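You operate a simulated robot arm through the tools that you are given. There is no shell and no other tool.

You run a simulated two-armed robot. Do the job below in one go: nothing can be reset, and whatever is moved stays where it is left.

## Task
Fetch the pot from the top of the low bench and set it on the shelf of the low bench. Then take the knot cheese from the back of the low bench and put it on the bottom shelf of the narrow rack. Then put two of the white tablets from the shelf of the long bench on the top shelf of the narrow rack. Then fetch the hand block and set it on the top of the drain rack. Then put the round cheese from the top of the table on the top of the steel housing. Then lift the blue lid open. Keep to this order.
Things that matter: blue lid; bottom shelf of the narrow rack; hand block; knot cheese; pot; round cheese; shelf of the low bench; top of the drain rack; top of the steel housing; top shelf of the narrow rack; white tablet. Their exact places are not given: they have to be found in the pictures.

The check looks at the end state, three seconds after you hand in, the way a careful person would. Anything else that was tipped, shoved, dropped, spilled or broken makes it a failure. Lids that push on must go on centred and level and be pressed home; caps that screw on are set level and turned clockwise until they are tight.

## Robot
Two 7-joint arms with fingered hands on one trunk, on a base that moves. Base frame: it is fixed to the floor where the robot stands at the start and does not move with it; the origin is under the middle of the robot, x ahead of it, y to its left, z up; the surface under the hand at the start is at about z = 0.76. Lengths are in m, angles in degrees, forces in N, time in s.
The left shoulder is at the start at [0.09, 0.173, 1.127], the right one opposite. With the tool pointing down near the work surface each hand reaches from about 0.1 to 0.8 m from the robot's upright axis, wherever it stands, measured 20 degrees to its own side. Places, roughly: blue lid [-1.3, 4.3, 1]; bottom shelf of the narrow rack [0.8, -1.9, 0.3]; hand block (10x6x5 cm) [2, 2.9, 1.3]; knot cheese (6x5x4 cm) [0.5, 0.4, 0.8]; pot [0.5, 0, 0.75]; round cheese (6x6x4 cm) [1.8, 4.7, 1]; shelf of the low bench [0.7, 0.2, 0.2]; top of the drain rack [-1.3, 3.9, 0.9]; top of the steel housing (37x20 cm) [2.42, 3.82, 1.32]; top shelf of the narrow rack [0.8, -1.9, 1.5]; white tablet (3x3x2 cm) [3.2, 1.2, 0.4]. Payload 3.5 kg a hand.
The tool frame of a hand sits at the grasp point between the pads (the TCP): z along the fingers, y along the line on which they close. The tips reach 0.03 m beyond it. The gripper opens to 0.104 m; its body begins 0.035 m behind the TCP. The gripper is a hand of 3 fingers: y runs from the thumb to the fingers, the wrist lies at [-0.015, -0.104, -0.178] in the tool frame, and closing takes about 1.5 s.
Orientation is that of the tool frame in the base frame, as [roll, pitch, yaw] about the fixed x, y, z axes, in that order (R = Rz(yaw) Ry(pitch) Rx(roll)). With the fingers straight down and the wrist toward the robot, the tool's x, y and z point along [0, 1, 0], [1, 0, 0] and [0, 0, -1] of the base frame.

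## Interface
- The arms move only by the tool arm_command. It takes "left_motion", "right_motion" or both (then of equal length, played together; a hand with none holds still); each is a list of rows, each an object (a shift or turn left out is 0, a gripper value left out holds the last) with "gripper": the finger opening in cm, from 0 to 10.4; "delta_pos": the shift along the base's x, y, z in units of 20 mm (1.0 is 20 mm), a list of three; "rotation": the turn, a rotation vector about the base's x, y, z in units of 6 degrees (1.0 is 6 degrees), a list of three. In form: [{"gripper": gripper, "delta_pos": [x, y, z], "rotation": [wx, wy, wz]}, ...]. A call has 1 to 20 rows; each row shifts and turns the commanded pose from where the row before left it. A call with a number of a shift or a turn outside -1 to 1 is refused whole. Rows are played at 5 a second. More than 0.05 m and 8.6 degrees between two rows, or a gripper value outside its range, and nothing of the call is played. A pose out of reach is approached as far as the arm can. The call stops where the force on the tool passes 40 N (or 10 N more than at its start, if that is more) or the arm is blocked; 0.2 s more then pass. The fingers move at their own pace (about 0.072 m/s each) and stop on an object; they squeeze with about 28 N. The grip force told is the motor's: it shows also when the fingers shut on nothing. Time passes only in rows, and 0.2 s behind the last, so rows that do not move let the fingers close. The reply holds the time, the measured pose of the TCP, the force on the tool along the base axes, the opening and the grip force, in the units named above and with some noise, with the torque about the TCP (base axes, N m) and any sound that the robot's microphone picked up.
- Cameras (640 x 400 px; columns grow to the right, rows downward): "scene" is now at [0.1783, 0.0051, 1.2828]; the picture's right is [0.09, -1.00, 0.00], its down [-0.74, -0.07, -0.67] and it looks along [0.67, 0.06, -0.74] (base axes); focal length 285 px, centre (320, 200). "left" rides on the left gripper at [-0.064, -0.094, -0.117] in its tool frame; the picture's right is [-0.72, -0.33, 0.61], its down [0.64, -0.65, 0.40] and it looks along [0.27, 0.68, 0.68] (tool axes); focal length 238 px, centre (320, 200). "right" rides on the right gripper at [0.064, -0.094, -0.117] in its tool frame; the picture's right is [-0.72, 0.33, -0.61], its down [-0.64, -0.65, 0.40] and it looks along [-0.27, 0.68, 0.68] (tool axes); focal length 238 px, centre (320, 200).
- grab_frame(camera): a new picture of that camera. The clock stands still meanwhile.
- slide_trunk(by): moves the trunk up (or, below 0, down) by that many m; the arms and the scene camera ride with it, the base frame stays. It gives what a move gives, with no picture.
- drive_base(legs): drives the robot by 1 to 6 legs, each [ahead, left, turn to the left] in m, m and degrees, along the robot's own axes; the way and the turn of a leg run together, so that a leg with both is an arc; at most 1.5 m and 180 degrees a leg. The arms and the cameras ride along, it lands a little off, and it stops where it bumps. It gives what a move gives.
- grasp_type(shape, hand): the hand has 3 fingers and takes this shape, open, in about a second: jaw (thumb against the fingers, like two jaws); tri (thumb and two fingers); tip (a fingertip pinch); poke (one finger out to press); point (the index stretched); flat (the hand flat); cup (the hand cupped); fist (a fist). The gripper value then closes the fingers along that shape, each until it touches; the sizes above hold for jaw. It gives what a move gives, with no picture.
- head_to(pan, tilt): turns the head with the scene camera to pan (to the left, within 86 degrees either way) and tilt (down, from -29 to 69), counted from straight ahead of the robot (the tilt from the chest, where the trunk bows). It gives what a move gives.
- measure_at(camera, pixels): there is no depth. For up to 12 entries [column, row, z] of the newest picture of that camera ("zoom" is the newest enlarged one), the place [x, y] in the base frame at which the ray of that pixel passes the height z, good to about 0.002 m. The clock stands still meanwhile.
- inspect(camera, box): a new picture of the part [left, top, right, bottom] of that camera's present view, enlarged. The clock stands still meanwhile.
- job_done(): hands the job in; it is judged then, once.

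Open the grippers and draw the arms clear of the work before you hand the job in, unless the task says otherwise.

The tools are called after ">>>" by a JSON object that holds its "fn" and its "kwargs". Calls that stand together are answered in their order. arm_command: Moves the arms, as the interface text tells. Its arguments: {"type":"object","properties":{"left_motion":{"type":"array","items":{"type":"object","properties":{"gripper":{"type":"number"},"delta_pos":{"type":"array","items":{"type":"number"}},"rotation":{"type":"array","items":{"type":"number"}}}}},"right_motion":{"type":"array","items":{"type":"object","properties":{"gripper":{"type":"number"},"delta_pos":{"type":"array","items":{"type":"number"}},"rotation":{"type":"array","items":{"type":"number"}}}}}},"required":[]} The other tools are called the same way: slide_trunk (by) moves the trunk up or down; grasp_type (shape, hand) gives the hand a shape; drive_base (legs) drives the base; head_to (pan, tilt) turns the head that bears the scene camera; grab_frame (camera) takes a picture; measure_at (camera, pixels) gives the place at which the rays of pixels pass given heights; inspect (camera, box) takes an enlarged picture of a part of a camera's view; job_done () hands the job in.

At the start:

```text
t: 0.0
left_tool_pos: [0.5075, 0.2544, 1.0359]
left_ee_rot: [-180.0, 0.0, 90.0]
left_ft_force: [-0.7, 0.8, -0.4]
left_torque: [-0.02, 0.0, 0.01]
left_finger_gap: 0.1036
left_grip_force: 0.0
left_shape: jaw
right_tool_pos: [0.4888, -0.1604, 1.0139]
right_ee_rot: [-180.0, 0.0, 90.0]
right_ft_force: [0.1, -0.2, 0.3]
right_torque: [0.0, -0.02, 0.01]
right_finger_gap: 0.1036
right_grip_force: 0.1
right_shape: jaw
trunk travel left (down, up): [-0.225, 0.529]
robot x, y, heading: [-0.0012, 0.0023, -0.1]
head pan, tilt (commanded): [5.0, 48.1]
```

scene: 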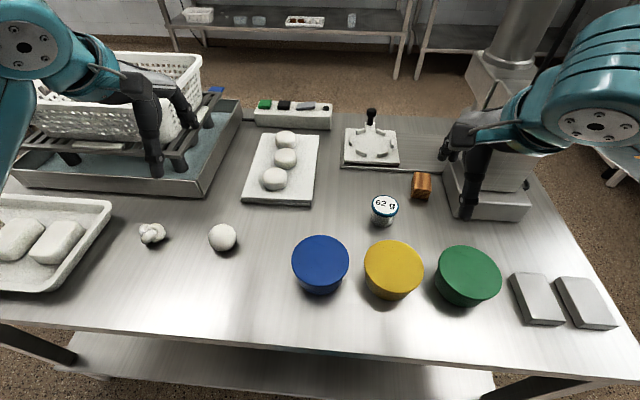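
right: 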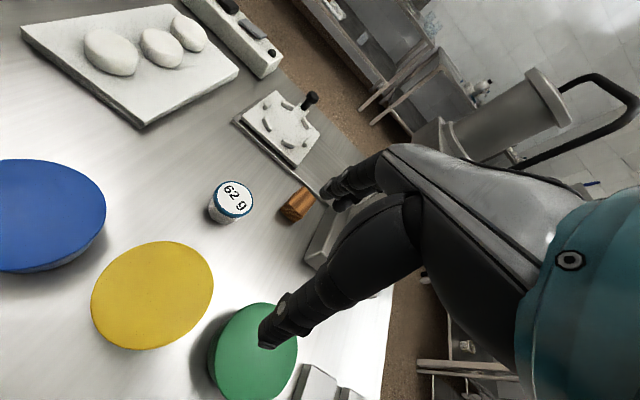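
left: 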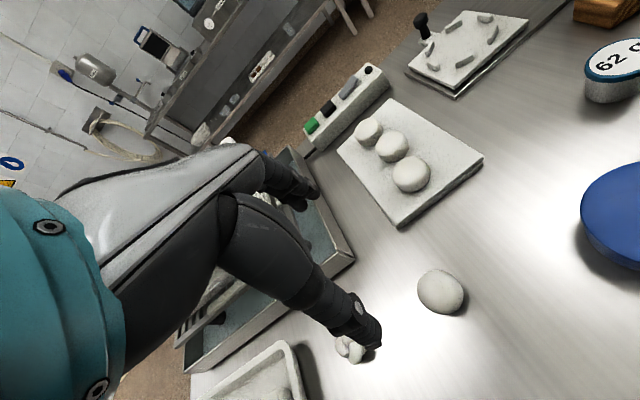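

The first scene picture shows a small jar marked "62 g" near (385,210), a knot-shaped cheese near (152,233), a round ball at (222,237) and blue, yellow and green lidded tubs. I measure these places at the surface height to find which is the pot.

>>> {"fn": "grab_frame", "kwargs": {"camera": "scene"}}

>>> {"fn": "inspect", "kwargs": {"camera": "scene", "box": [280, 150, 480, 300]}}

>>> {"fn": "inspect", "kwargs": {"camera": "scene", "box": [0, 180, 260, 400]}}

>>> {"fn": "measure_at", "kwargs": {"camera": "scene", "pixels": [[385, 222, 0.76], [385, 205, 0.81], [152, 240, 0.76], [222, 245, 0.76], [320, 290, 0.76], [395, 295, 0.76], [470, 300, 0.76], [420, 195, 0.76], [320, 335, 0.76], [380, 120, 0.76], [100, 325, 0.76], [600, 380, 0.76]]}}

```text
taken
```

scene: 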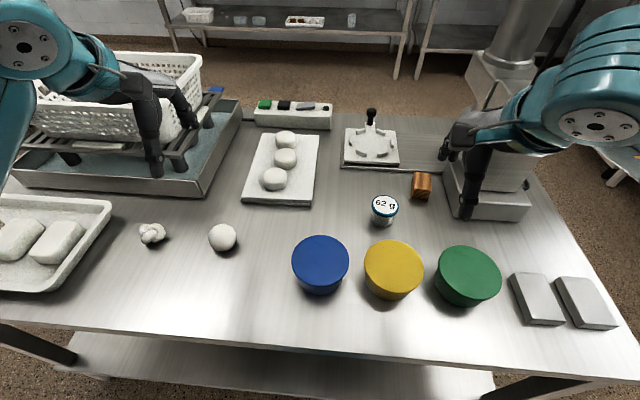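

```text
2.67 times, centred on (380, 225) of scene
```

zoom: 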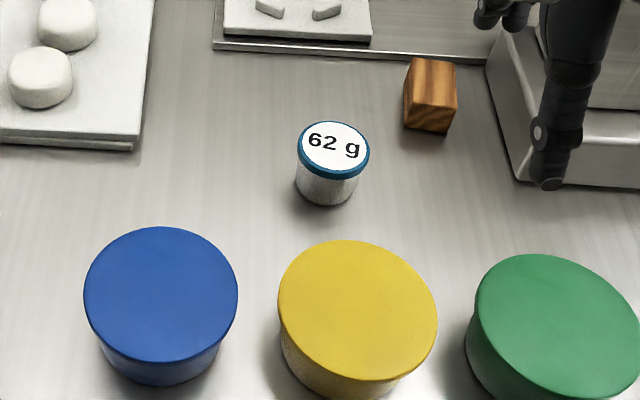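

```text
1.82 times, centred on (130, 290) of scene
```

zoom: 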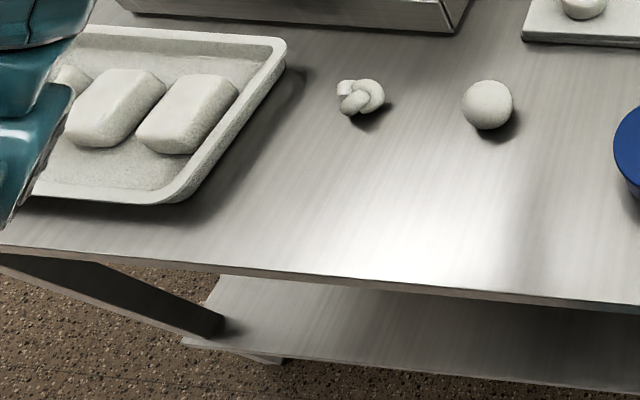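

```text
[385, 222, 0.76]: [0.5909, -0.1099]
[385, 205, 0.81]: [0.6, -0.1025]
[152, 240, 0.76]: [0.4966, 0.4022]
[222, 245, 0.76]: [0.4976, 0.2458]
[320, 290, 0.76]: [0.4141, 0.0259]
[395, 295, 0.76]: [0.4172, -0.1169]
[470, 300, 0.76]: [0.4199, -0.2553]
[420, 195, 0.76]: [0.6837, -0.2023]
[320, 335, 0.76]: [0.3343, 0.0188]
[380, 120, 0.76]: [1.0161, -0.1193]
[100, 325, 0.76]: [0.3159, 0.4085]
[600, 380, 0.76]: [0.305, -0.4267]
```

The "62 g" jar stands at about [0.60,-0.11], the knot cheese at [0.50,0.40]. Before touching anything I look around with the head to learn the room.

>>> {"fn": "head_to", "kwargs": {"pan": 0, "tilt": 15}}

>>> {"fn": "grab_frame", "kwargs": {"camera": "scene"}}

>>> {"fn": "head_to", "kwargs": {"pan": 60, "tilt": 15}}

>>> {"fn": "grab_frame", "kwargs": {"camera": "scene"}}

>>> {"fn": "head_to", "kwargs": {"pan": -70, "tilt": 15}}

>>> {"fn": "grab_frame", "kwargs": {"camera": "scene"}}

>>> {"fn": "head_to", "kwargs": {"pan": 0, "tilt": 60}}

>>> {"fn": "grab_frame", "kwargs": {"camera": "scene"}}

```text
t: 1.0
left_tool_pos: [0.5077, 0.2542, 1.0363]
left_ee_rot: [179.9, 0.0, 90.0]
left_ft_force: [-0.2, -0.5, 0.0]
left_torque: [-0.02, 0.0, 0.0]
left_finger_gap: 0.1038
left_grip_force: 0.0
left_shape: jaw
right_tool_pos: [0.4884, -0.1614, 1.0129]
right_ee_rot: [180.0, 0.0, 90.0]
right_ft_force: [0.6, -0.3, -0.9]
right_torque: [0.03, -0.01, 0.01]
right_finger_gap: 0.104
right_grip_force: 0.0
right_shape: jaw
trunk travel left (down, up): [-0.225, 0.529]
robot x, y, heading: [0.0006, -0.0001, -0.0]
head pan, tilt (commanded): [0.0, 15.0]
```

```text
taken
```

scene: 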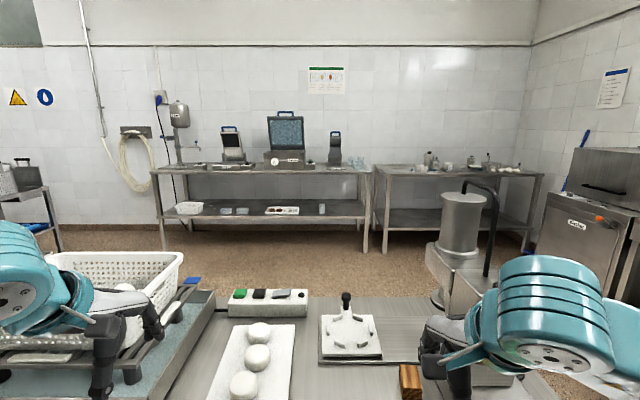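

```text
t: 2.3
left_tool_pos: [0.5085, 0.2552, 1.0356]
left_ee_rot: [-179.9, 0.0, 90.1]
left_ft_force: [0.0, 0.0, -0.1]
left_torque: [0.04, -0.03, 0.03]
left_finger_gap: 0.1037
left_grip_force: 0.0
left_shape: jaw
right_tool_pos: [0.4883, -0.1612, 1.014]
right_ee_rot: [-180.0, 0.0, 90.0]
right_ft_force: [-0.8, -0.5, -0.4]
right_torque: [0.01, -0.02, 0.0]
right_finger_gap: 0.1036
right_grip_force: 0.0
right_shape: jaw
trunk travel left (down, up): [-0.225, 0.529]
robot x, y, heading: [0.0011, -0.002, -0.1]
head pan, tilt (commanded): [60.0, 15.0]
```

```text
taken
```

scene: 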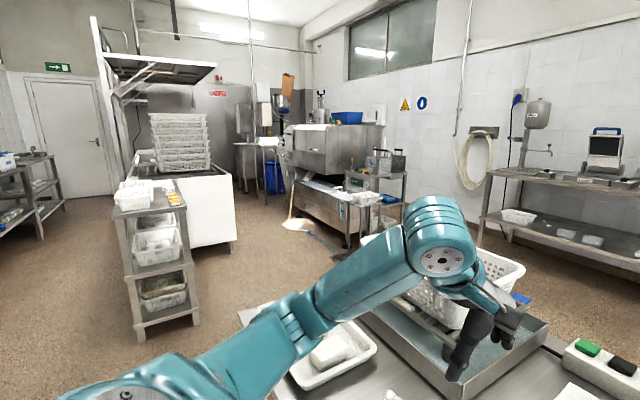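

```text
t: 4.4
left_tool_pos: [0.5076, 0.253, 1.0361]
left_ee_rot: [-180.0, 0.0, 90.1]
left_ft_force: [0.3, -0.2, -0.4]
left_torque: [0.0, -0.02, -0.01]
left_finger_gap: 0.1037
left_grip_force: 0.0
left_shape: jaw
right_tool_pos: [0.4889, -0.1619, 1.0119]
right_ee_rot: [179.9, -0.1, 90.0]
right_ft_force: [-0.1, 0.1, 0.0]
right_torque: [-0.01, 0.0, -0.01]
right_finger_gap: 0.1038
right_grip_force: 0.1
right_shape: jaw
trunk travel left (down, up): [-0.225, 0.529]
robot x, y, heading: [-0.0003, -0.0037, -0.2]
head pan, tilt (commanded): [-70.0, 15.0]
```

```text
taken
```

scene: 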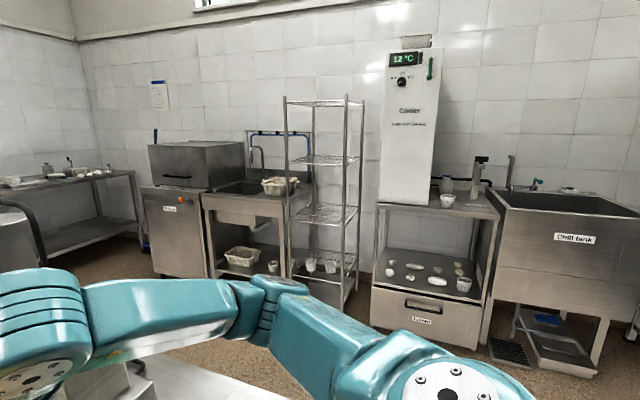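

```text
t: 5.8
left_tool_pos: [0.508, 0.254, 1.0365]
left_ee_rot: [180.0, 0.0, 90.0]
left_ft_force: [-0.6, -0.3, 0.7]
left_torque: [-0.01, 0.0, 0.0]
left_finger_gap: 0.1036
left_grip_force: 0.1
left_shape: jaw
right_tool_pos: [0.4884, -0.1614, 1.0112]
right_ee_rot: [180.0, 0.0, 90.0]
right_ft_force: [-1.3, -0.1, 0.0]
right_torque: [0.01, 0.01, 0.01]
right_finger_gap: 0.1034
right_grip_force: 0.1
right_shape: jaw
trunk travel left (down, up): [-0.225, 0.529]
robot x, y, heading: [0.0017, -0.0009, 0.0]
head pan, tilt (commanded): [0.0, 60.0]
```

```text
taken
```

scene: 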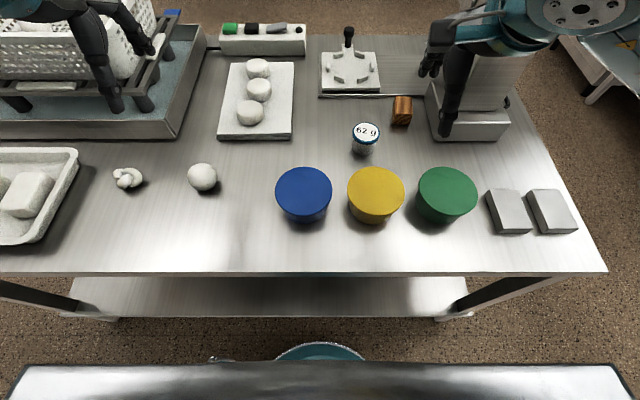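

The coloured tubs are about 12 cm wide (too wide for the gripper), so the pot must be the small "62 g" jar at (365,138). I measure the table edge (row 271), the shelf edge (row 316), the jar and the knot in this latest picture.

>>> {"fn": "inspect", "kwargs": {"camera": "scene", "box": [300, 80, 440, 180]}}

>>> {"fn": "measure_at", "kwargs": {"camera": "scene", "pixels": [[320, 271, 0.76], [320, 280, 0.7], [320, 316, 0.2], [320, 316, 0.25], [90, 316, 0.2], [445, 316, 0.2], [605, 270, 0.76], [500, 90, 0.76], [365, 155, 0.76], [365, 131, 0.81], [127, 187, 0.76], [0, 270, 0.76]]}}

>>> {"fn": "inspect", "kwargs": {"camera": "scene", "box": [40, 240, 520, 400]}}

```text
4.00 times, centred on (370, 130) of scene
```

zoom: 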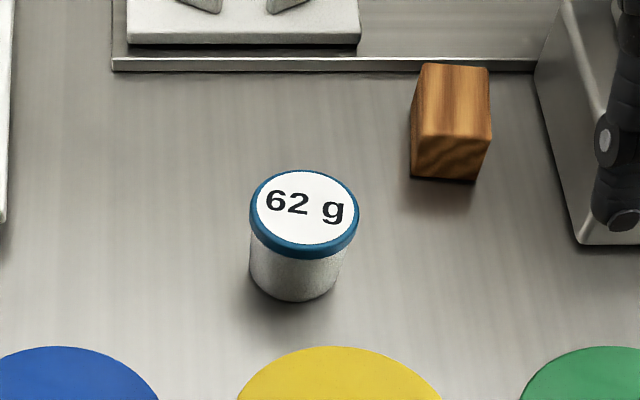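

```text
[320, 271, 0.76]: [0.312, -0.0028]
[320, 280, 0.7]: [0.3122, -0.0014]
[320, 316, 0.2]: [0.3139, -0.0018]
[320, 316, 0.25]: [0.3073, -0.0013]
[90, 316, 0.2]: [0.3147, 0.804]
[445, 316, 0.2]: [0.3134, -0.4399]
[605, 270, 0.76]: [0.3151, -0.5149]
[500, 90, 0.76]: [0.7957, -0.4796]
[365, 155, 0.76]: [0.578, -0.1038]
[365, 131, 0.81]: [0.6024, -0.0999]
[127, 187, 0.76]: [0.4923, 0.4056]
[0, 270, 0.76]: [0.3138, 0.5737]
```

```text
1.33 times, centred on (280, 320) of scene
```

zoom: 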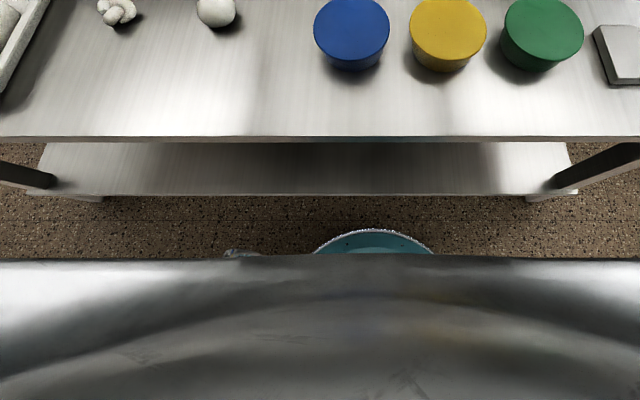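

The jar's base near edge is at x≈0.578, so its axis is near [0.604,-0.104]. I refine it with the zoom of the lid and get the tub tops, then turn the right hand so that it closes along y above the jar.

>>> {"fn": "inspect", "kwargs": {"camera": "scene", "box": [300, 80, 460, 180]}}

>>> {"fn": "measure_at", "kwargs": {"camera": "scene", "pixels": [[352.5, 133, 0.805], [379.5, 133, 0.805], [366, 122.7, 0.805], [366, 144, 0.805], [363.7, 155.3, 0.76], [404, 124, 0.76], [400, 122, 0.76], [304, 222, 0.76], [375, 222, 0.76], [447, 222, 0.76]]}}

>>> {"fn": "arm_command", "kwargs": {"right_motion": [{"delta_pos": [0.38, 0.19, 0], "rotation": [0, 0, 1]}, {"delta_pos": [0.38, 0.19, 0], "rotation": [0, 0, 1]}, {"delta_pos": [0.38, 0.19, 0], "rotation": [0, 0, 1]}, {"delta_pos": [0.38, 0.19, 0], "rotation": [0, 0, 1]}, {"delta_pos": [0.38, 0.19, 0], "rotation": [0, 0, 1]}, {"delta_pos": [0.38, 0.19, 0], "rotation": [0, 0, 1]}, {"delta_pos": [0.38, 0.19, 0], "rotation": [0, 0, 1]}, {"delta_pos": [0.38, 0.19, 0], "rotation": [0, 0, 1]}, {"delta_pos": [0.38, 0.19, 0], "rotation": [0, 0, 1]}, {"delta_pos": [0.38, 0.19, 0], "rotation": [0, 0, 1]}, {"delta_pos": [0.38, 0.19, 0], "rotation": [0, 0, 1]}, {"delta_pos": [0.38, 0.19, 0], "rotation": [0, 0, 1]}, {"delta_pos": [0.38, 0.19, 0], "rotation": [0, 0, 1]}, {"delta_pos": [0.38, 0.19, 0], "rotation": [0, 0, 1]}, {"delta_pos": [0.38, 0.19, 0], "rotation": [0, 0, 1]}]}}

>>> {"fn": "grab_frame", "kwargs": {"camera": "scene"}}

>>> {"fn": "grab_frame", "kwargs": {"camera": "right"}}

```text
4.00 times, centred on (380, 130) of scene
```

zoom: 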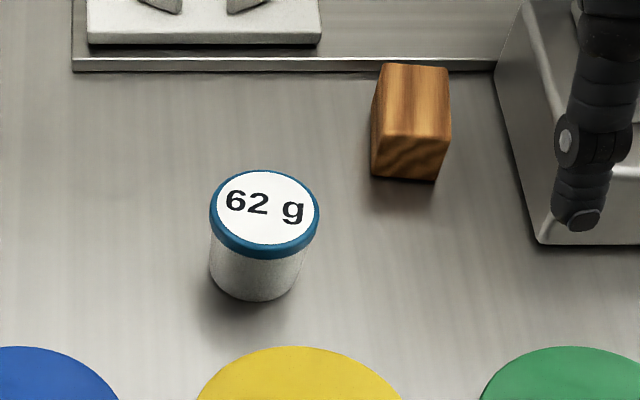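

```text
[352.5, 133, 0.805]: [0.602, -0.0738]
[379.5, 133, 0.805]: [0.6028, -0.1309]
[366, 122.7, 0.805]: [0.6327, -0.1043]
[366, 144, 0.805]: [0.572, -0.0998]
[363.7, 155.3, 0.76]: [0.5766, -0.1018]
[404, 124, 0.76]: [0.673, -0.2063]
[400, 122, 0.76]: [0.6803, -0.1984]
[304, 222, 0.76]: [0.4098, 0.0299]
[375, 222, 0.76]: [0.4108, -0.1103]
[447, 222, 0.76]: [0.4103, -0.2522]
```

```text
t: 9.0
left_tool_pos: [0.5068, 0.2546, 1.0367]
left_ee_rot: [-180.0, 0.0, 89.9]
left_ft_force: [-0.6, -0.4, -0.5]
left_torque: [0.01, 0.02, -0.01]
left_finger_gap: 0.1035
left_grip_force: 0.0
left_shape: jaw
right_tool_pos: [0.5515, -0.1311, 1.0139]
right_ee_rot: [180.0, 0.1, 137.9]
right_ft_force: [-0.3, 0.1, 1.0]
right_torque: [0.0, 0.01, -0.02]
right_finger_gap: 0.1036
right_grip_force: 0.1
right_shape: jaw
right hand out of reach, approached as far as the arm can: row 9, 10, 11, 12, 13, 14, 15
trunk travel left (down, up): [-0.225, 0.529]
robot x, y, heading: [-0.0023, -0.0033, 0.0]
head pan, tilt (commanded): [0.0, 60.0]
```

```text
taken
```

scene: 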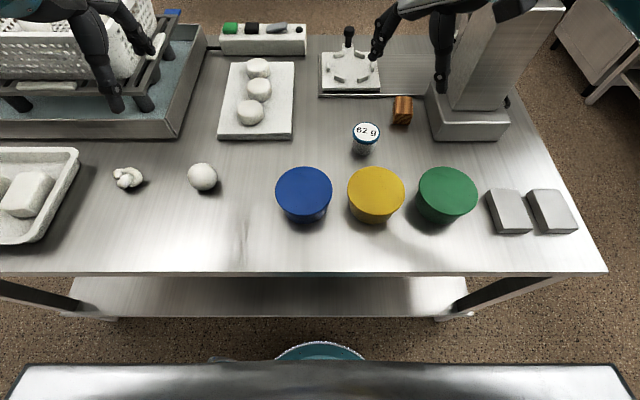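

```text
taken
```

right: 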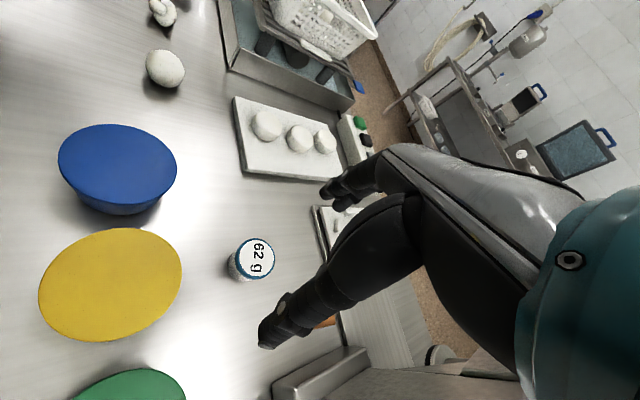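

The turn stopped at yaw 138°, out of reach. A vertical grip with the thumb toward the robot works as well for the shelf, since the wrist then stays outside the table edge, so I turn back and check how commanded poses carry over.

>>> {"fn": "arm_command", "kwargs": {"right_motion": [{"delta_pos": [0, 0, 0], "rotation": [0, 0, -1]}, {"delta_pos": [0, 0, 0], "rotation": [0, 0, -1]}, {"delta_pos": [0, 0, 0], "rotation": [0, 0, -1]}]}}

```text
t: 9.8
left_tool_pos: [0.5073, 0.255, 1.0355]
left_ee_rot: [-179.9, 0.0, 89.9]
left_ft_force: [-0.3, -0.6, 0.8]
left_torque: [0.0, 0.05, -0.02]
left_finger_gap: 0.1038
left_grip_force: 0.1
left_shape: jaw
right_tool_pos: [0.549, -0.13, 1.0136]
right_ee_rot: [-180.0, 0.0, 120.0]
right_ft_force: [-0.2, 0.8, -0.3]
right_torque: [0.0, 0.01, -0.05]
right_finger_gap: 0.1039
right_grip_force: 0.2
right_shape: jaw
trunk travel left (down, up): [-0.225, 0.529]
robot x, y, heading: [0.001, -0.0004, 0.1]
head pan, tilt (commanded): [0.0, 60.0]
```

The commanded pose follows the reached pose, so I turn back to yaw 90 and go over the jar at [0.602,-0.102]. I also measure the yellow tub's top edge (376,168) to check the thumb's room.

>>> {"fn": "measure_at", "kwargs": {"camera": "scene", "pixels": [[376, 168, 0.81], [376, 168, 0.82], [376, 212, 0.81], [348, 190, 0.81], [405, 190, 0.81]]}}

>>> {"fn": "arm_command", "kwargs": {"right_motion": [{"delta_pos": [0.53, 0.28, 0], "rotation": [0, 0, -1], "gripper": 10.4}, {"delta_pos": [0.53, 0.28, 0], "rotation": [0, 0, -1]}, {"delta_pos": [0.53, 0.28, 0], "rotation": [0, 0, -1]}, {"delta_pos": [0.53, 0.28, 0], "rotation": [0, 0, -1]}, {"delta_pos": [0.53, 0.28, 0], "rotation": [0, 0, -1]}, {"delta_pos": [0, 0, -1]}, {"delta_pos": [0, 0, -1]}, {"delta_pos": [0, 0, -1]}, {"delta_pos": [0, 0, -1]}, {"delta_pos": [0, 0, -1]}, {"delta_pos": [0, 0, -0.5]}]}}

>>> {"fn": "grab_frame", "kwargs": {"camera": "scene"}}

>>> {"fn": "grab_frame", "kwargs": {"camera": "right"}}

```text
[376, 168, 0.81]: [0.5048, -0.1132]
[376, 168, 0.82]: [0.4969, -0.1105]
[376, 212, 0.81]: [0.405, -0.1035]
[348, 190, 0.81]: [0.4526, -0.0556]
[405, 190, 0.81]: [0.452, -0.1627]
```

```text
t: 12.2
left_tool_pos: [0.5068, 0.2546, 1.0361]
left_ee_rot: [180.0, 0.0, 90.1]
left_ft_force: [1.2, -0.7, -0.1]
left_torque: [0.01, -0.02, -0.03]
left_finger_gap: 0.1039
left_grip_force: 0.0
left_shape: jaw
right_tool_pos: [0.6017, -0.1025, 0.9023]
right_ee_rot: [180.0, 0.0, 89.9]
right_ft_force: [0.6, 0.1, -0.6]
right_torque: [0.0, 0.0, -0.02]
right_finger_gap: 0.1039
right_grip_force: 0.2
right_shape: jaw
trunk travel left (down, up): [-0.225, 0.529]
robot x, y, heading: [0.0021, -0.0019, 0.1]
head pan, tilt (commanded): [0.0, 60.0]
```

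```text
taken
```

scene: 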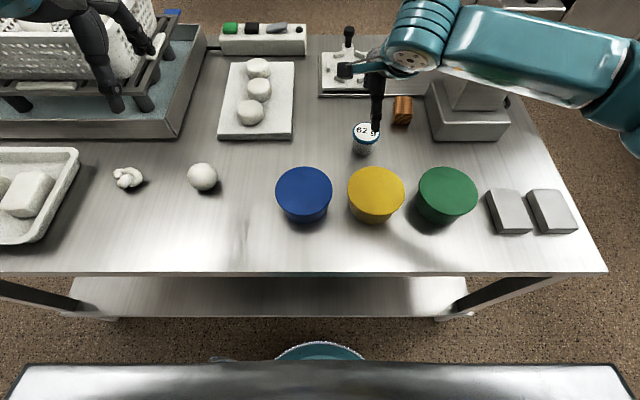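

```text
taken
```

right: 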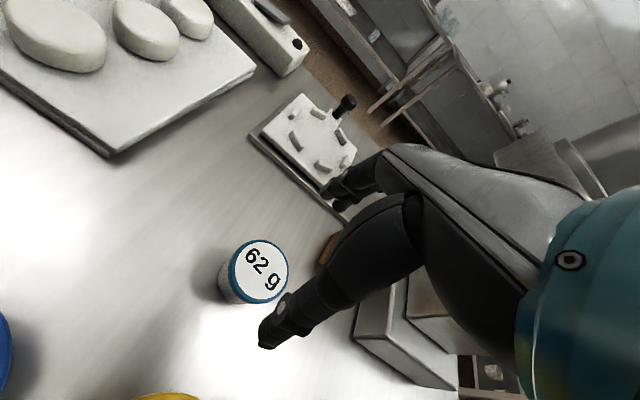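

The TCP is above the jar: the lid at (260,272) in the right picture is where a point 10 cm below the TCP should lie. I go down to z≈0.797 with the fingers open.

>>> {"fn": "arm_command", "kwargs": {"right_motion": [{"delta_pos": [0, 0, -1]}, {"delta_pos": [0, 0, -1]}, {"delta_pos": [0, 0, -1]}, {"delta_pos": [0, 0, -1]}, {"delta_pos": [0, 0, -0.7]}, {"delta_pos": [0, 0, -0.5]}]}}

>>> {"fn": "grab_frame", "kwargs": {"camera": "right"}}

>>> {"fn": "inspect", "kwargs": {"camera": "scene", "box": [300, 60, 460, 240]}}

```text
t: 13.6
left_tool_pos: [0.508, 0.2534, 1.0364]
left_ee_rot: [180.0, 0.0, 90.1]
left_ft_force: [0.4, -0.2, 0.6]
left_torque: [-0.01, 0.02, 0.01]
left_finger_gap: 0.1038
left_grip_force: 0.0
left_shape: jaw
right_tool_pos: [0.6025, -0.102, 0.799]
right_ee_rot: [180.0, 0.0, 90.0]
right_ft_force: [0.6, -0.8, -0.9]
right_torque: [0.02, 0.02, 0.02]
right_finger_gap: 0.1036
right_grip_force: 0.1
right_shape: jaw
trunk travel left (down, up): [-0.225, 0.529]
robot x, y, heading: [-0.0008, -0.004, -0.1]
head pan, tilt (commanded): [0.0, 60.0]
```

```text
taken
```

right: 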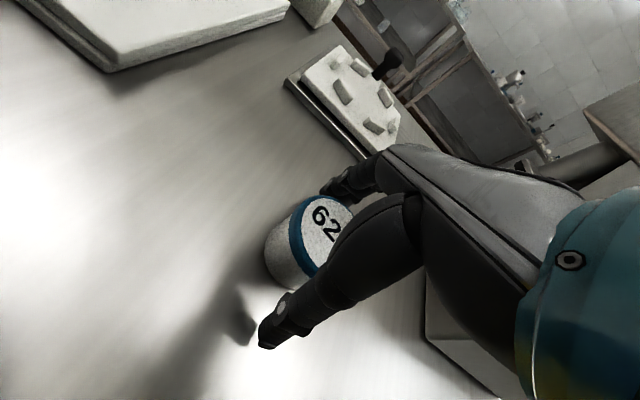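

```text
2.22 times, centred on (380, 150) of scene
```

zoom: 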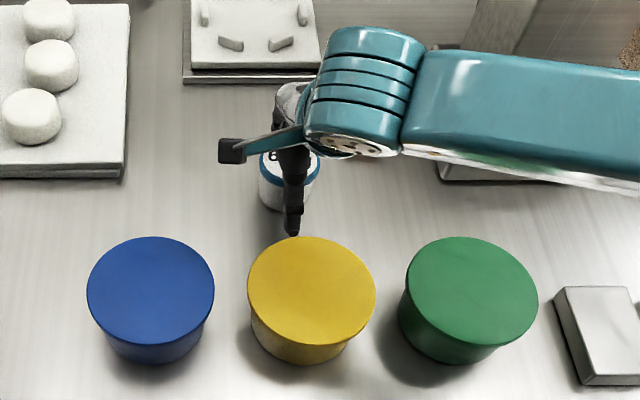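

The jar stands between the thumb (280,330) and the fingers (340,190). I close the fingers on it and wait.

>>> {"fn": "arm_command", "kwargs": {"right_motion": [{"gripper": 4.0}, {}, {}, {}, {}, {}, {}, {}, {}, {}]}}

>>> {"fn": "grab_frame", "kwargs": {"camera": "right"}}

```text
t: 15.8
left_tool_pos: [0.5077, 0.2546, 1.0359]
left_ee_rot: [180.0, 0.0, 90.0]
left_ft_force: [-0.6, -0.5, 0.5]
left_torque: [0.02, 0.01, 0.01]
left_finger_gap: 0.1035
left_grip_force: 0.0
left_shape: jaw
right_tool_pos: [0.6033, -0.1022, 0.7988]
right_ee_rot: [-180.0, 0.1, 90.0]
right_ft_force: [0.4, -1.3, -0.4]
right_torque: [0.0, -0.01, 0.0]
right_finger_gap: 0.0431
right_grip_force: 27.9
right_shape: jaw
trunk travel left (down, up): [-0.225, 0.529]
robot x, y, heading: [0.0002, 0.0003, -0.2]
head pan, tilt (commanded): [0.0, 60.0]
```

```text
taken
```

right: 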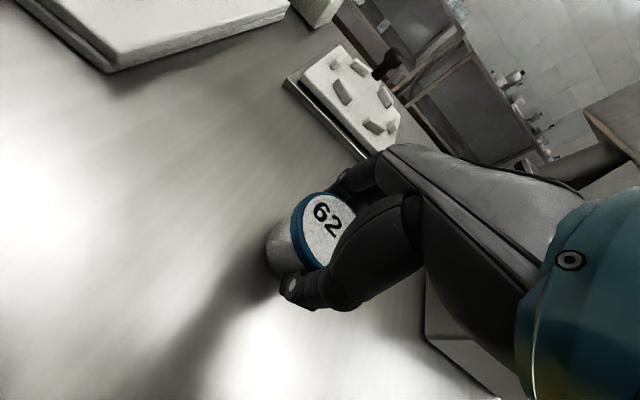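

The fingers stopped at 4.3 cm with 28 N, so the jar is held. I lift it straight up.

>>> {"fn": "arm_command", "kwargs": {"right_motion": [{"delta_pos": [0, 0, 0.5]}, {"delta_pos": [0, 0, 1]}, {"delta_pos": [0, 0, 1]}, {"delta_pos": [0, 0, 1]}, {"delta_pos": [0, 0, 1]}, {"delta_pos": [0, 0, 1]}, {"delta_pos": [0, 0, 1]}, {"delta_pos": [0, 0, 1]}, {"delta_pos": [0, 0, 1]}, {"delta_pos": [0, 0, 1]}, {"delta_pos": [0, 0, 1]}]}}

>>> {"fn": "grab_frame", "kwargs": {"camera": "right"}}

>>> {"fn": "grab_frame", "kwargs": {"camera": "scene"}}

```text
t: 18.2
left_tool_pos: [0.5065, 0.2535, 1.0372]
left_ee_rot: [-180.0, 0.0, 90.0]
left_ft_force: [0.2, -0.1, -0.5]
left_torque: [-0.01, 0.0, 0.0]
left_finger_gap: 0.104
left_grip_force: 0.0
left_shape: jaw
right_tool_pos: [0.6017, -0.1023, 1.0101]
right_ee_rot: [180.0, 0.0, 90.0]
right_ft_force: [0.0, 0.0, -1.4]
right_torque: [0.0, -0.02, 0.03]
right_finger_gap: 0.0433
right_grip_force: 27.8
right_shape: jaw
trunk travel left (down, up): [-0.225, 0.529]
robot x, y, heading: [0.0048, -0.002, 0.2]
head pan, tilt (commanded): [0.0, 60.0]
```

```text
taken
```

right: 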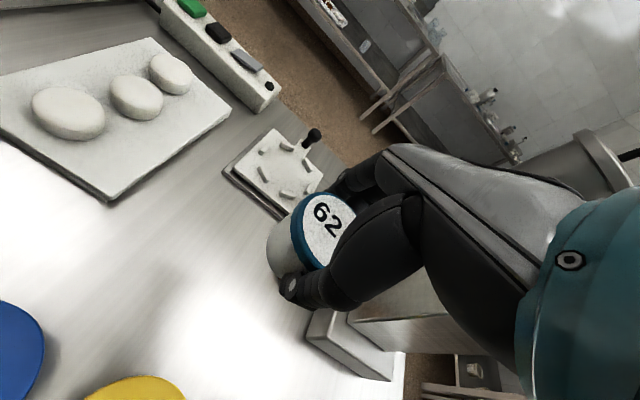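

```text
taken
```

scene: 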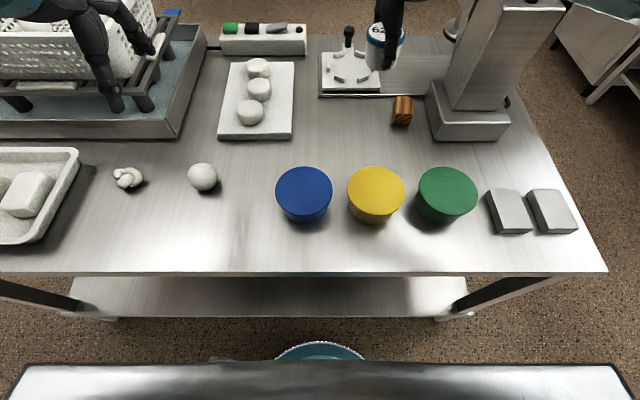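

The jar is up at z 1.01. Before backing off I look to the back left and back right for room.

>>> {"fn": "head_to", "kwargs": {"pan": 86, "tilt": 30}}

>>> {"fn": "grab_frame", "kwargs": {"camera": "scene"}}

>>> {"fn": "head_to", "kwargs": {"pan": -86, "tilt": 30}}

>>> {"fn": "grab_frame", "kwargs": {"camera": "scene"}}

```text
t: 19.8
left_tool_pos: [0.5078, 0.2544, 1.0358]
left_ee_rot: [-179.9, -0.1, 90.0]
left_ft_force: [0.0, -0.2, -0.7]
left_torque: [-0.02, 0.02, -0.02]
left_finger_gap: 0.1041
left_grip_force: 0.1
left_shape: jaw
right_tool_pos: [0.6023, -0.1022, 1.0081]
right_ee_rot: [-179.9, 0.1, 90.1]
right_ft_force: [-0.1, -0.6, -1.2]
right_torque: [0.01, 0.01, -0.02]
right_finger_gap: 0.0434
right_grip_force: 28.2
right_shape: jaw
trunk travel left (down, up): [-0.225, 0.529]
robot x, y, heading: [0.002, -0.0001, -0.1]
head pan, tilt (commanded): [85.9, 30.0]
```

```text
taken
```

scene: 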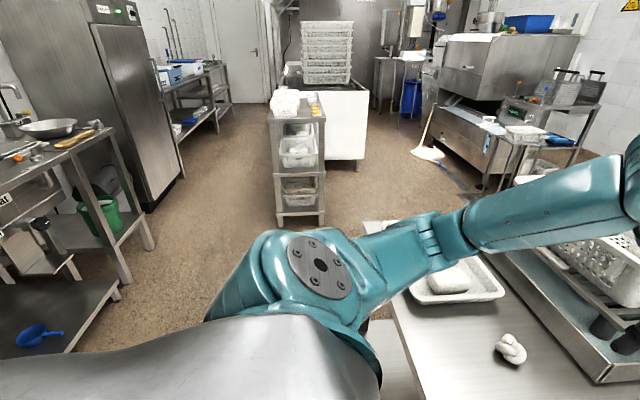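

```text
t: 22.4
left_tool_pos: [0.507, 0.2539, 1.0353]
left_ee_rot: [180.0, 0.0, 90.0]
left_ft_force: [0.0, -0.4, -0.2]
left_torque: [0.02, -0.01, -0.01]
left_finger_gap: 0.1037
left_grip_force: 0.1
left_shape: jaw
right_tool_pos: [0.6016, -0.1021, 1.01]
right_ee_rot: [-180.0, 0.0, 90.1]
right_ft_force: [-0.8, -1.4, -0.8]
right_torque: [-0.01, 0.01, -0.02]
right_finger_gap: 0.0433
right_grip_force: 28.3
right_shape: jaw
trunk travel left (down, up): [-0.225, 0.529]
robot x, y, heading: [0.0011, -0.0013, 0.2]
head pan, tilt (commanded): [-85.9, 30.0]
```

```text
taken
```

scene: 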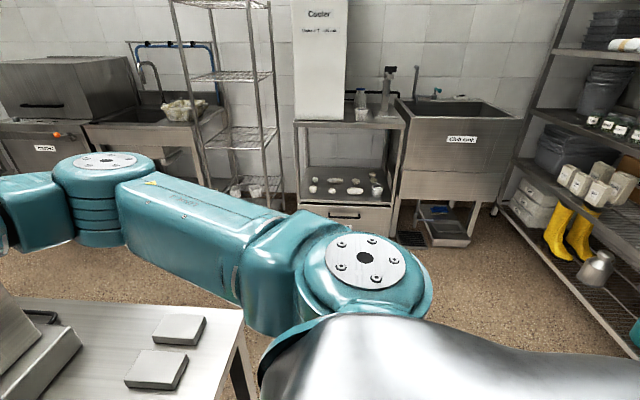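

Shelving stands behind on both sides; I measure how far back it is from these views before driving.

>>> {"fn": "measure_at", "kwargs": {"camera": "scene", "pixels": [[495, 212, 0.05], [625, 345, 0.05], [640, 280, 0.3], [265, 195, 0.0], [290, 210, 0.0], [150, 150, 0.0]]}}

>>> {"fn": "head_to", "kwargs": {"pan": 86, "tilt": 30}}

>>> {"fn": "grab_frame", "kwargs": {"camera": "scene"}}

>>> {"fn": "measure_at", "kwargs": {"camera": "scene", "pixels": [[128, 283, 0.0], [118, 295, 0.2], [20, 355, 0.2], [70, 350, 0.2], [150, 247, 0.0], [0, 370, 0.2]]}}

```text
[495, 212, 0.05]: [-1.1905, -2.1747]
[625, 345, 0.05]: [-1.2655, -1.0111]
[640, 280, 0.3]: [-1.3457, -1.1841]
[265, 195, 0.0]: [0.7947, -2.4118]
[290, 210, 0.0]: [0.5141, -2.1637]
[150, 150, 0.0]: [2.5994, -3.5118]
```

```text
t: 25.0
left_tool_pos: [0.508, 0.2547, 1.0364]
left_ee_rot: [179.9, 0.0, 90.0]
left_ft_force: [-1.0, 0.1, -0.4]
left_torque: [-0.03, -0.03, 0.0]
left_finger_gap: 0.1037
left_grip_force: 0.0
left_shape: jaw
right_tool_pos: [0.6021, -0.1018, 1.0097]
right_ee_rot: [180.0, 0.0, 90.0]
right_ft_force: [0.9, 0.5, -0.8]
right_torque: [0.03, 0.02, 0.01]
right_finger_gap: 0.0435
right_grip_force: 27.6
right_shape: jaw
trunk travel left (down, up): [-0.225, 0.529]
robot x, y, heading: [0.0035, -0.0032, -0.1]
head pan, tilt (commanded): [85.9, 30.0]
```

```text
taken
```

scene: 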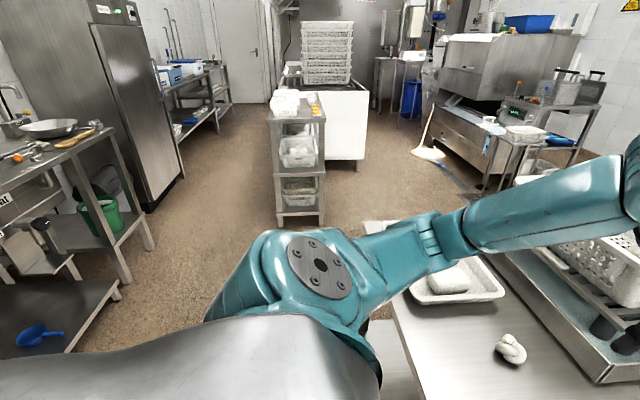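

```text
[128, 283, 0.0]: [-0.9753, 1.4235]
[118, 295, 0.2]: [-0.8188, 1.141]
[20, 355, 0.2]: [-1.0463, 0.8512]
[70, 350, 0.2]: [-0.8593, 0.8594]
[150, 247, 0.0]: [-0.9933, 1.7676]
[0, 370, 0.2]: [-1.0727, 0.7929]
```

The space behind is free to about x=-0.85. I back off 0.34 m with the jar held high.

>>> {"fn": "head_to", "kwargs": {"pan": 0, "tilt": 60}}

>>> {"fn": "drive_base", "kwargs": {"legs": [[-0.34, 0, 0]]}}

>>> {"fn": "grab_frame", "kwargs": {"camera": "scene"}}

```text
t: 26.6
left_tool_pos: [0.5079, 0.2524, 1.0353]
left_ee_rot: [180.0, 0.1, 90.0]
left_ft_force: [-0.1, 0.2, -0.5]
left_torque: [-0.01, -0.01, -0.01]
left_finger_gap: 0.1036
left_grip_force: 0.2
left_shape: jaw
right_tool_pos: [0.602, -0.102, 1.0098]
right_ee_rot: [180.0, 0.0, 90.0]
right_ft_force: [0.9, 0.1, -0.9]
right_torque: [-0.01, 0.03, 0.0]
right_finger_gap: 0.0433
right_grip_force: 28.6
right_shape: jaw
trunk travel left (down, up): [-0.225, 0.529]
robot x, y, heading: [-0.0004, -0.0006, -0.1]
head pan, tilt (commanded): [0.0, 60.0]
```

```text
t: 28.8
left_tool_pos: [0.1688, 0.2533, 1.0376]
left_ee_rot: [180.0, 0.1, 89.9]
left_ft_force: [-0.4, -0.5, 0.2]
left_torque: [0.04, 0.0, 0.0]
left_finger_gap: 0.1042
left_grip_force: 0.0
left_shape: jaw
right_tool_pos: [0.2623, -0.1028, 1.0085]
right_ee_rot: [180.0, 0.0, 89.8]
right_ft_force: [-0.2, -0.3, -0.9]
right_torque: [-0.01, 0.0, -0.01]
right_finger_gap: 0.0436
right_grip_force: 28.2
right_shape: jaw
trunk travel left (down, up): [-0.225, 0.529]
robot x, y, heading: [-0.3415, 0.0027, 0.1]
head pan, tilt (commanded): [0.0, 60.0]
```

```text
taken
```

scene: 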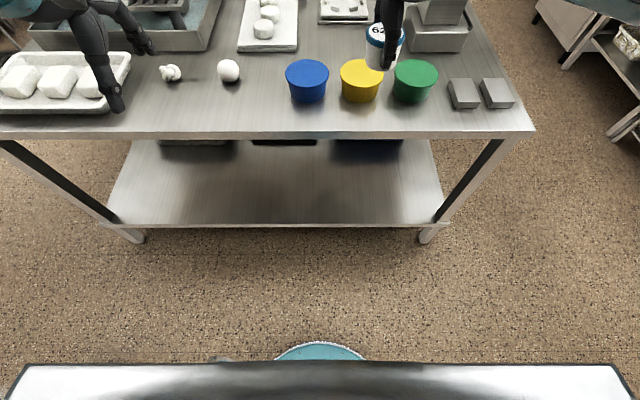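

The shelf is clear in front; some bins stand at its back (row 140). I measure its front edge to settle its height, and the bins' places.

>>> {"fn": "inspect", "kwargs": {"camera": "scene", "box": [90, 120, 460, 250]}}

>>> {"fn": "measure_at", "kwargs": {"camera": "scene", "pixels": [[320, 133, 0.76], [320, 139, 0.72], [320, 222, 0.2], [320, 226, 0.2], [320, 222, 0.25], [320, 226, 0.18], [285, 145, 0.2], [370, 155, 0.2], [195, 145, 0.2], [110, 220, 0.2], [440, 220, 0.2], [430, 142, 0.2]]}}

```text
1.73 times, centred on (275, 185) of scene
```

zoom: 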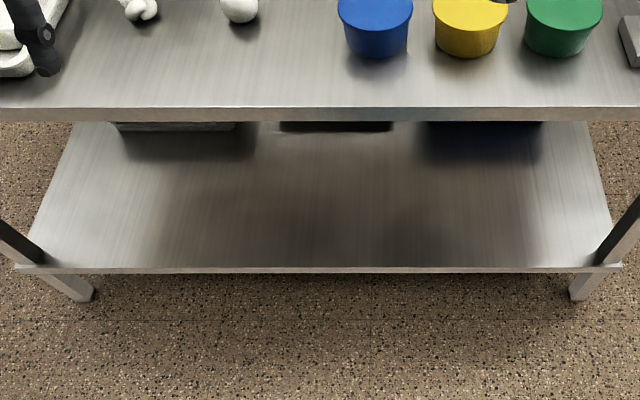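

```text
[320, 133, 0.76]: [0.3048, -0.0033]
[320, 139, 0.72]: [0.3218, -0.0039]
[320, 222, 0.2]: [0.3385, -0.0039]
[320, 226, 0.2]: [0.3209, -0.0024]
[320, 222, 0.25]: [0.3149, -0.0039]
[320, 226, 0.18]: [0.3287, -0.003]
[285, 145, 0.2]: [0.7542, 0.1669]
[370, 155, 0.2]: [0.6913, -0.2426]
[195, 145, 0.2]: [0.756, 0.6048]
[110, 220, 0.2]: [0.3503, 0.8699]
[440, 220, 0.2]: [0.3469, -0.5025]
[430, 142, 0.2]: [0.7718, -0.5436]
```

The shelf's top edge lies at about x 0.31, z 0.24, so the jar should go to about x 0.39. I draw the right hand in by 16 cm and raise the left hand out of the way.

>>> {"fn": "arm_command", "kwargs": {"right_motion": [{"delta_pos": [-0.8, 0, 0]}, {"delta_pos": [-0.8, 0, 0]}, {"delta_pos": [-0.8, 0, 0]}, {"delta_pos": [-0.8, 0, 0]}, {"delta_pos": [-0.8, 0, 0]}, {"delta_pos": [-0.8, 0, 0]}, {"delta_pos": [-0.8, 0, 0]}, {"delta_pos": [-0.8, 0, 0]}, {"delta_pos": [-0.8, 0, 0]}, {"delta_pos": [-0.8, 0, 0]}], "left_motion": [{"delta_pos": [0, 0, 1]}, {"delta_pos": [0, 0, 1]}, {"delta_pos": [0, 0, 1]}, {"delta_pos": [0, 0, 1]}, {"delta_pos": [0, 0, 1]}, {"delta_pos": [0, 0, 1]}, {"delta_pos": [0, 0, 1]}, {"delta_pos": [0, 0, 1]}, {"delta_pos": [0, 0, 1]}, {"delta_pos": [0, 0, 1]}]}}

>>> {"fn": "slide_trunk", "kwargs": {"by": -0.22}}

>>> {"fn": "grab_frame", "kwargs": {"camera": "scene"}}

>>> {"fn": "grab_frame", "kwargs": {"camera": "right"}}

```text
t: 31.0
left_tool_pos: [0.1702, 0.2548, 1.2365]
left_ee_rot: [-180.0, 0.0, 89.8]
left_ft_force: [-0.5, 0.3, 0.6]
left_torque: [0.02, 0.02, -0.02]
left_finger_gap: 0.1036
left_grip_force: 0.0
left_shape: jaw
right_tool_pos: [0.1021, -0.1048, 1.0092]
right_ee_rot: [-180.0, 0.0, 89.8]
right_ft_force: [0.4, -0.3, -0.5]
right_torque: [-0.05, 0.0, 0.03]
right_finger_gap: 0.0434
right_grip_force: 27.9
right_shape: jaw
trunk travel left (down, up): [-0.225, 0.529]
robot x, y, heading: [-0.3388, 0.0022, -0.3]
head pan, tilt (commanded): [0.0, 60.0]
```

```text
t: 33.4
left_tool_pos: [0.1678, 0.2531, 1.016]
left_ee_rot: [180.0, -0.1, 89.9]
left_ft_force: [-0.9, -0.8, -0.6]
left_torque: [0.0, 0.0, -0.02]
left_finger_gap: 0.1037
left_grip_force: 0.2
left_shape: jaw
right_tool_pos: [0.1256, -0.1031, 0.7559]
right_ee_rot: [-173.4, 0.2, 89.8]
right_ft_force: [-0.5, -1.2, -0.4]
right_torque: [-0.01, 0.01, -0.01]
right_finger_gap: 0.0434
right_grip_force: 28.5
right_shape: jaw
trunk travel left (down, up): [-0.005, 0.749]
robot x, y, heading: [-0.343, 0.0037, -0.2]
head pan, tilt (commanded): [0.0, 60.0]
```

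```text
taken
```

scene: 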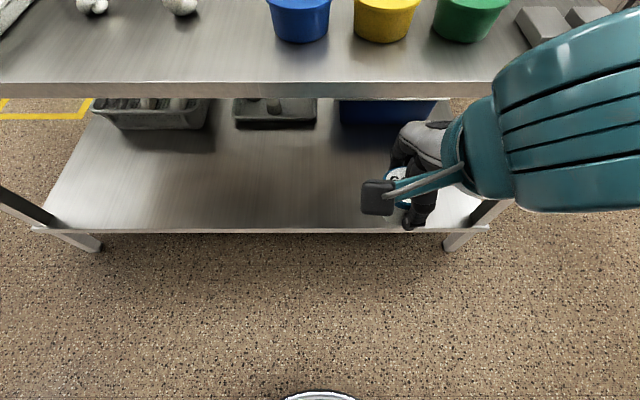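

```text
taken
```

right: 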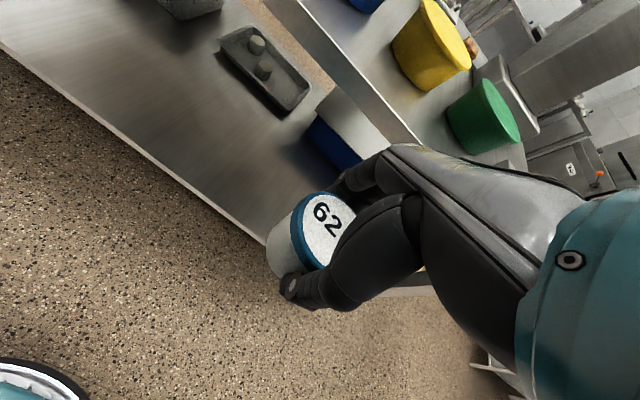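

After the trunk went down the right hand reads 2 cm ahead, 3 cm low and tilted 6.6°, so something may press on the arm. I look at the right arm from the head.

>>> {"fn": "head_to", "kwargs": {"pan": -40, "tilt": 55}}

>>> {"fn": "grab_frame", "kwargs": {"camera": "scene"}}

>>> {"fn": "grab_frame", "kwargs": {"camera": "left"}}

```text
t: 34.4
left_tool_pos: [0.1678, 0.2526, 1.0163]
left_ee_rot: [180.0, 0.1, 89.9]
left_ft_force: [0.3, -0.2, -1.0]
left_torque: [0.0, -0.04, -0.01]
left_finger_gap: 0.1035
left_grip_force: 0.2
left_shape: jaw
right_tool_pos: [0.126, -0.1023, 0.7553]
right_ee_rot: [-173.5, 0.1, 89.8]
right_ft_force: [-0.1, -0.7, -1.2]
right_torque: [-0.03, 0.02, -0.01]
right_finger_gap: 0.0432
right_grip_force: 28.4
right_shape: jaw
trunk travel left (down, up): [-0.005, 0.749]
robot x, y, heading: [-0.3384, 0.0018, -0.1]
head pan, tilt (commanded): [-40.0, 55.0]
```

```text
taken
```

scene: 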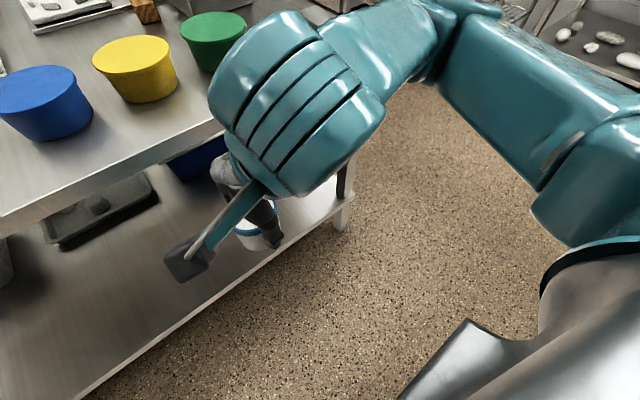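

```text
taken
```

left: 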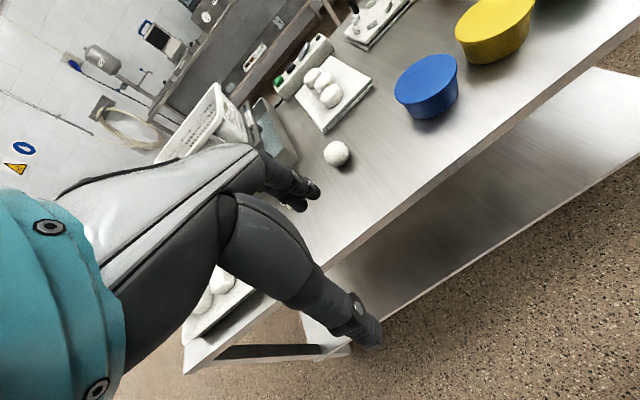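

The elbow sits out to the front right near the table's corner at (0.31,-0.515). I play one idle row and see whether the hand returns to level.

>>> {"fn": "arm_command", "kwargs": {"right_motion": [{"delta_pos": [0, 0, 0]}, {"delta_pos": [0, 0, 0]}]}}

>>> {"fn": "inspect", "kwargs": {"camera": "scene", "box": [180, 0, 480, 220]}}

```text
t: 35.0
left_tool_pos: [0.17, 0.2537, 1.0161]
left_ee_rot: [180.0, 0.0, 89.8]
left_ft_force: [-0.5, 0.1, -0.2]
left_torque: [-0.02, 0.0, 0.01]
left_finger_gap: 0.1037
left_grip_force: 0.0
left_shape: jaw
right_tool_pos: [0.1245, -0.1021, 0.7546]
right_ee_rot: [-173.4, 0.1, 89.9]
right_ft_force: [-0.7, -0.7, -0.2]
right_torque: [0.02, 0.03, -0.02]
right_finger_gap: 0.0431
right_grip_force: 28.4
right_shape: jaw
trunk travel left (down, up): [-0.005, 0.749]
robot x, y, heading: [-0.3378, -0.0001, -0.4]
head pan, tilt (commanded): [-40.0, 55.0]
```

```text
1.82 times, centred on (330, 110) of scene
```

zoom: 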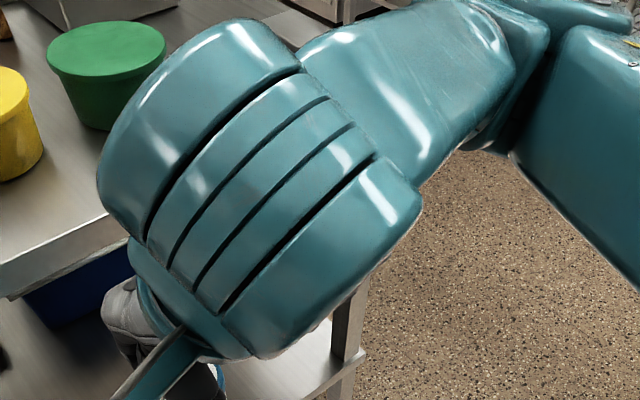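

The hand stays tilted without force. I turn it back level by -6.6° about y and raise it to see whether the arm obeys.

>>> {"fn": "arm_command", "kwargs": {"right_motion": [{"delta_pos": [0, 0, 0.5], "rotation": [0, -0.55, 0]}, {"delta_pos": [0, 0, 0.5], "rotation": [0, -0.55, 0]}]}}

>>> {"fn": "grab_frame", "kwargs": {"camera": "right"}}

```text
t: 35.6
left_tool_pos: [0.1693, 0.2524, 1.016]
left_ee_rot: [180.0, 0.1, 89.8]
left_ft_force: [-0.4, 0.1, 0.6]
left_torque: [0.02, -0.01, 0.04]
left_finger_gap: 0.1039
left_grip_force: 0.0
left_shape: jaw
right_tool_pos: [0.1368, -0.0934, 0.779]
right_ee_rot: [-180.0, 0.1, 89.7]
right_ft_force: [0.3, 0.1, 0.0]
right_torque: [-0.04, -0.02, -0.01]
right_finger_gap: 0.0432
right_grip_force: 28.1
right_shape: jaw
right hand out of reach, approached as far as the arm can: row 1, 2
trunk travel left (down, up): [-0.005, 0.749]
robot x, y, heading: [-0.3364, -0.0019, -0.5]
head pan, tilt (commanded): [-40.0, 55.0]
```

```text
taken
```

right: 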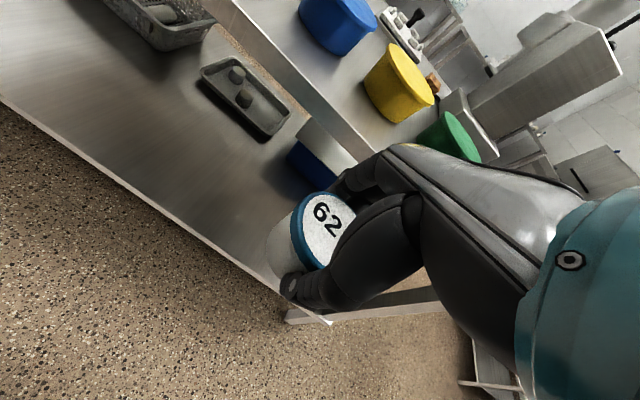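

Level again, but the arm was at its inner limit, so the hand must stay farther ahead of the robot. I back off another 0.12 m and then extend the hand 6 cm.

>>> {"fn": "drive_base", "kwargs": {"legs": [[-0.12, 0, 0.4]]}}

>>> {"fn": "arm_command", "kwargs": {"right_motion": [{"delta_pos": [1, 0, 0]}, {"delta_pos": [1, 0, 0]}, {"delta_pos": [1, 0, 0]}, {"delta_pos": [1, 0, 0]}]}}

>>> {"fn": "grab_frame", "kwargs": {"camera": "scene"}}

```text
t: 36.9
left_tool_pos: [0.0457, 0.2569, 1.0166]
left_ee_rot: [180.0, 0.1, 90.4]
left_ft_force: [0.0, -0.5, -0.5]
left_torque: [0.05, 0.02, 0.01]
left_finger_gap: 0.1039
left_grip_force: 0.0
left_shape: jaw
right_tool_pos: [0.0173, -0.0898, 0.7791]
right_ee_rot: [-179.9, 0.1, 90.3]
right_ft_force: [-0.9, 0.1, -0.3]
right_torque: [-0.03, -0.01, 0.02]
right_finger_gap: 0.0434
right_grip_force: 28.2
right_shape: jaw
trunk travel left (down, up): [-0.005, 0.749]
robot x, y, heading: [-0.4623, -0.0, 0.3]
head pan, tilt (commanded): [-40.0, 55.0]
```

```text
t: 37.9
left_tool_pos: [0.046, 0.2573, 1.0168]
left_ee_rot: [-180.0, 0.0, 90.4]
left_ft_force: [-0.6, 0.7, -0.6]
left_torque: [-0.03, -0.03, -0.02]
left_finger_gap: 0.1035
left_grip_force: 0.0
left_shape: jaw
right_tool_pos: [0.0977, -0.0893, 0.7766]
right_ee_rot: [-179.8, 0.1, 90.4]
right_ft_force: [0.3, 0.1, -0.9]
right_torque: [-0.01, 0.01, -0.02]
right_finger_gap: 0.0435
right_grip_force: 28.0
right_shape: jaw
trunk travel left (down, up): [-0.005, 0.749]
robot x, y, heading: [-0.4602, 0.0015, 0.4]
head pan, tilt (commanded): [-40.0, 55.0]
```

```text
taken
```

scene: 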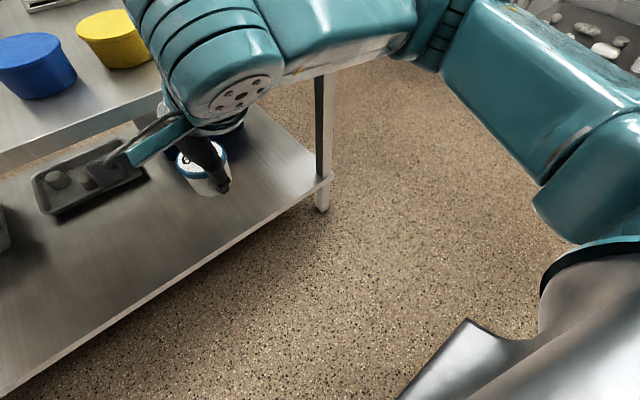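

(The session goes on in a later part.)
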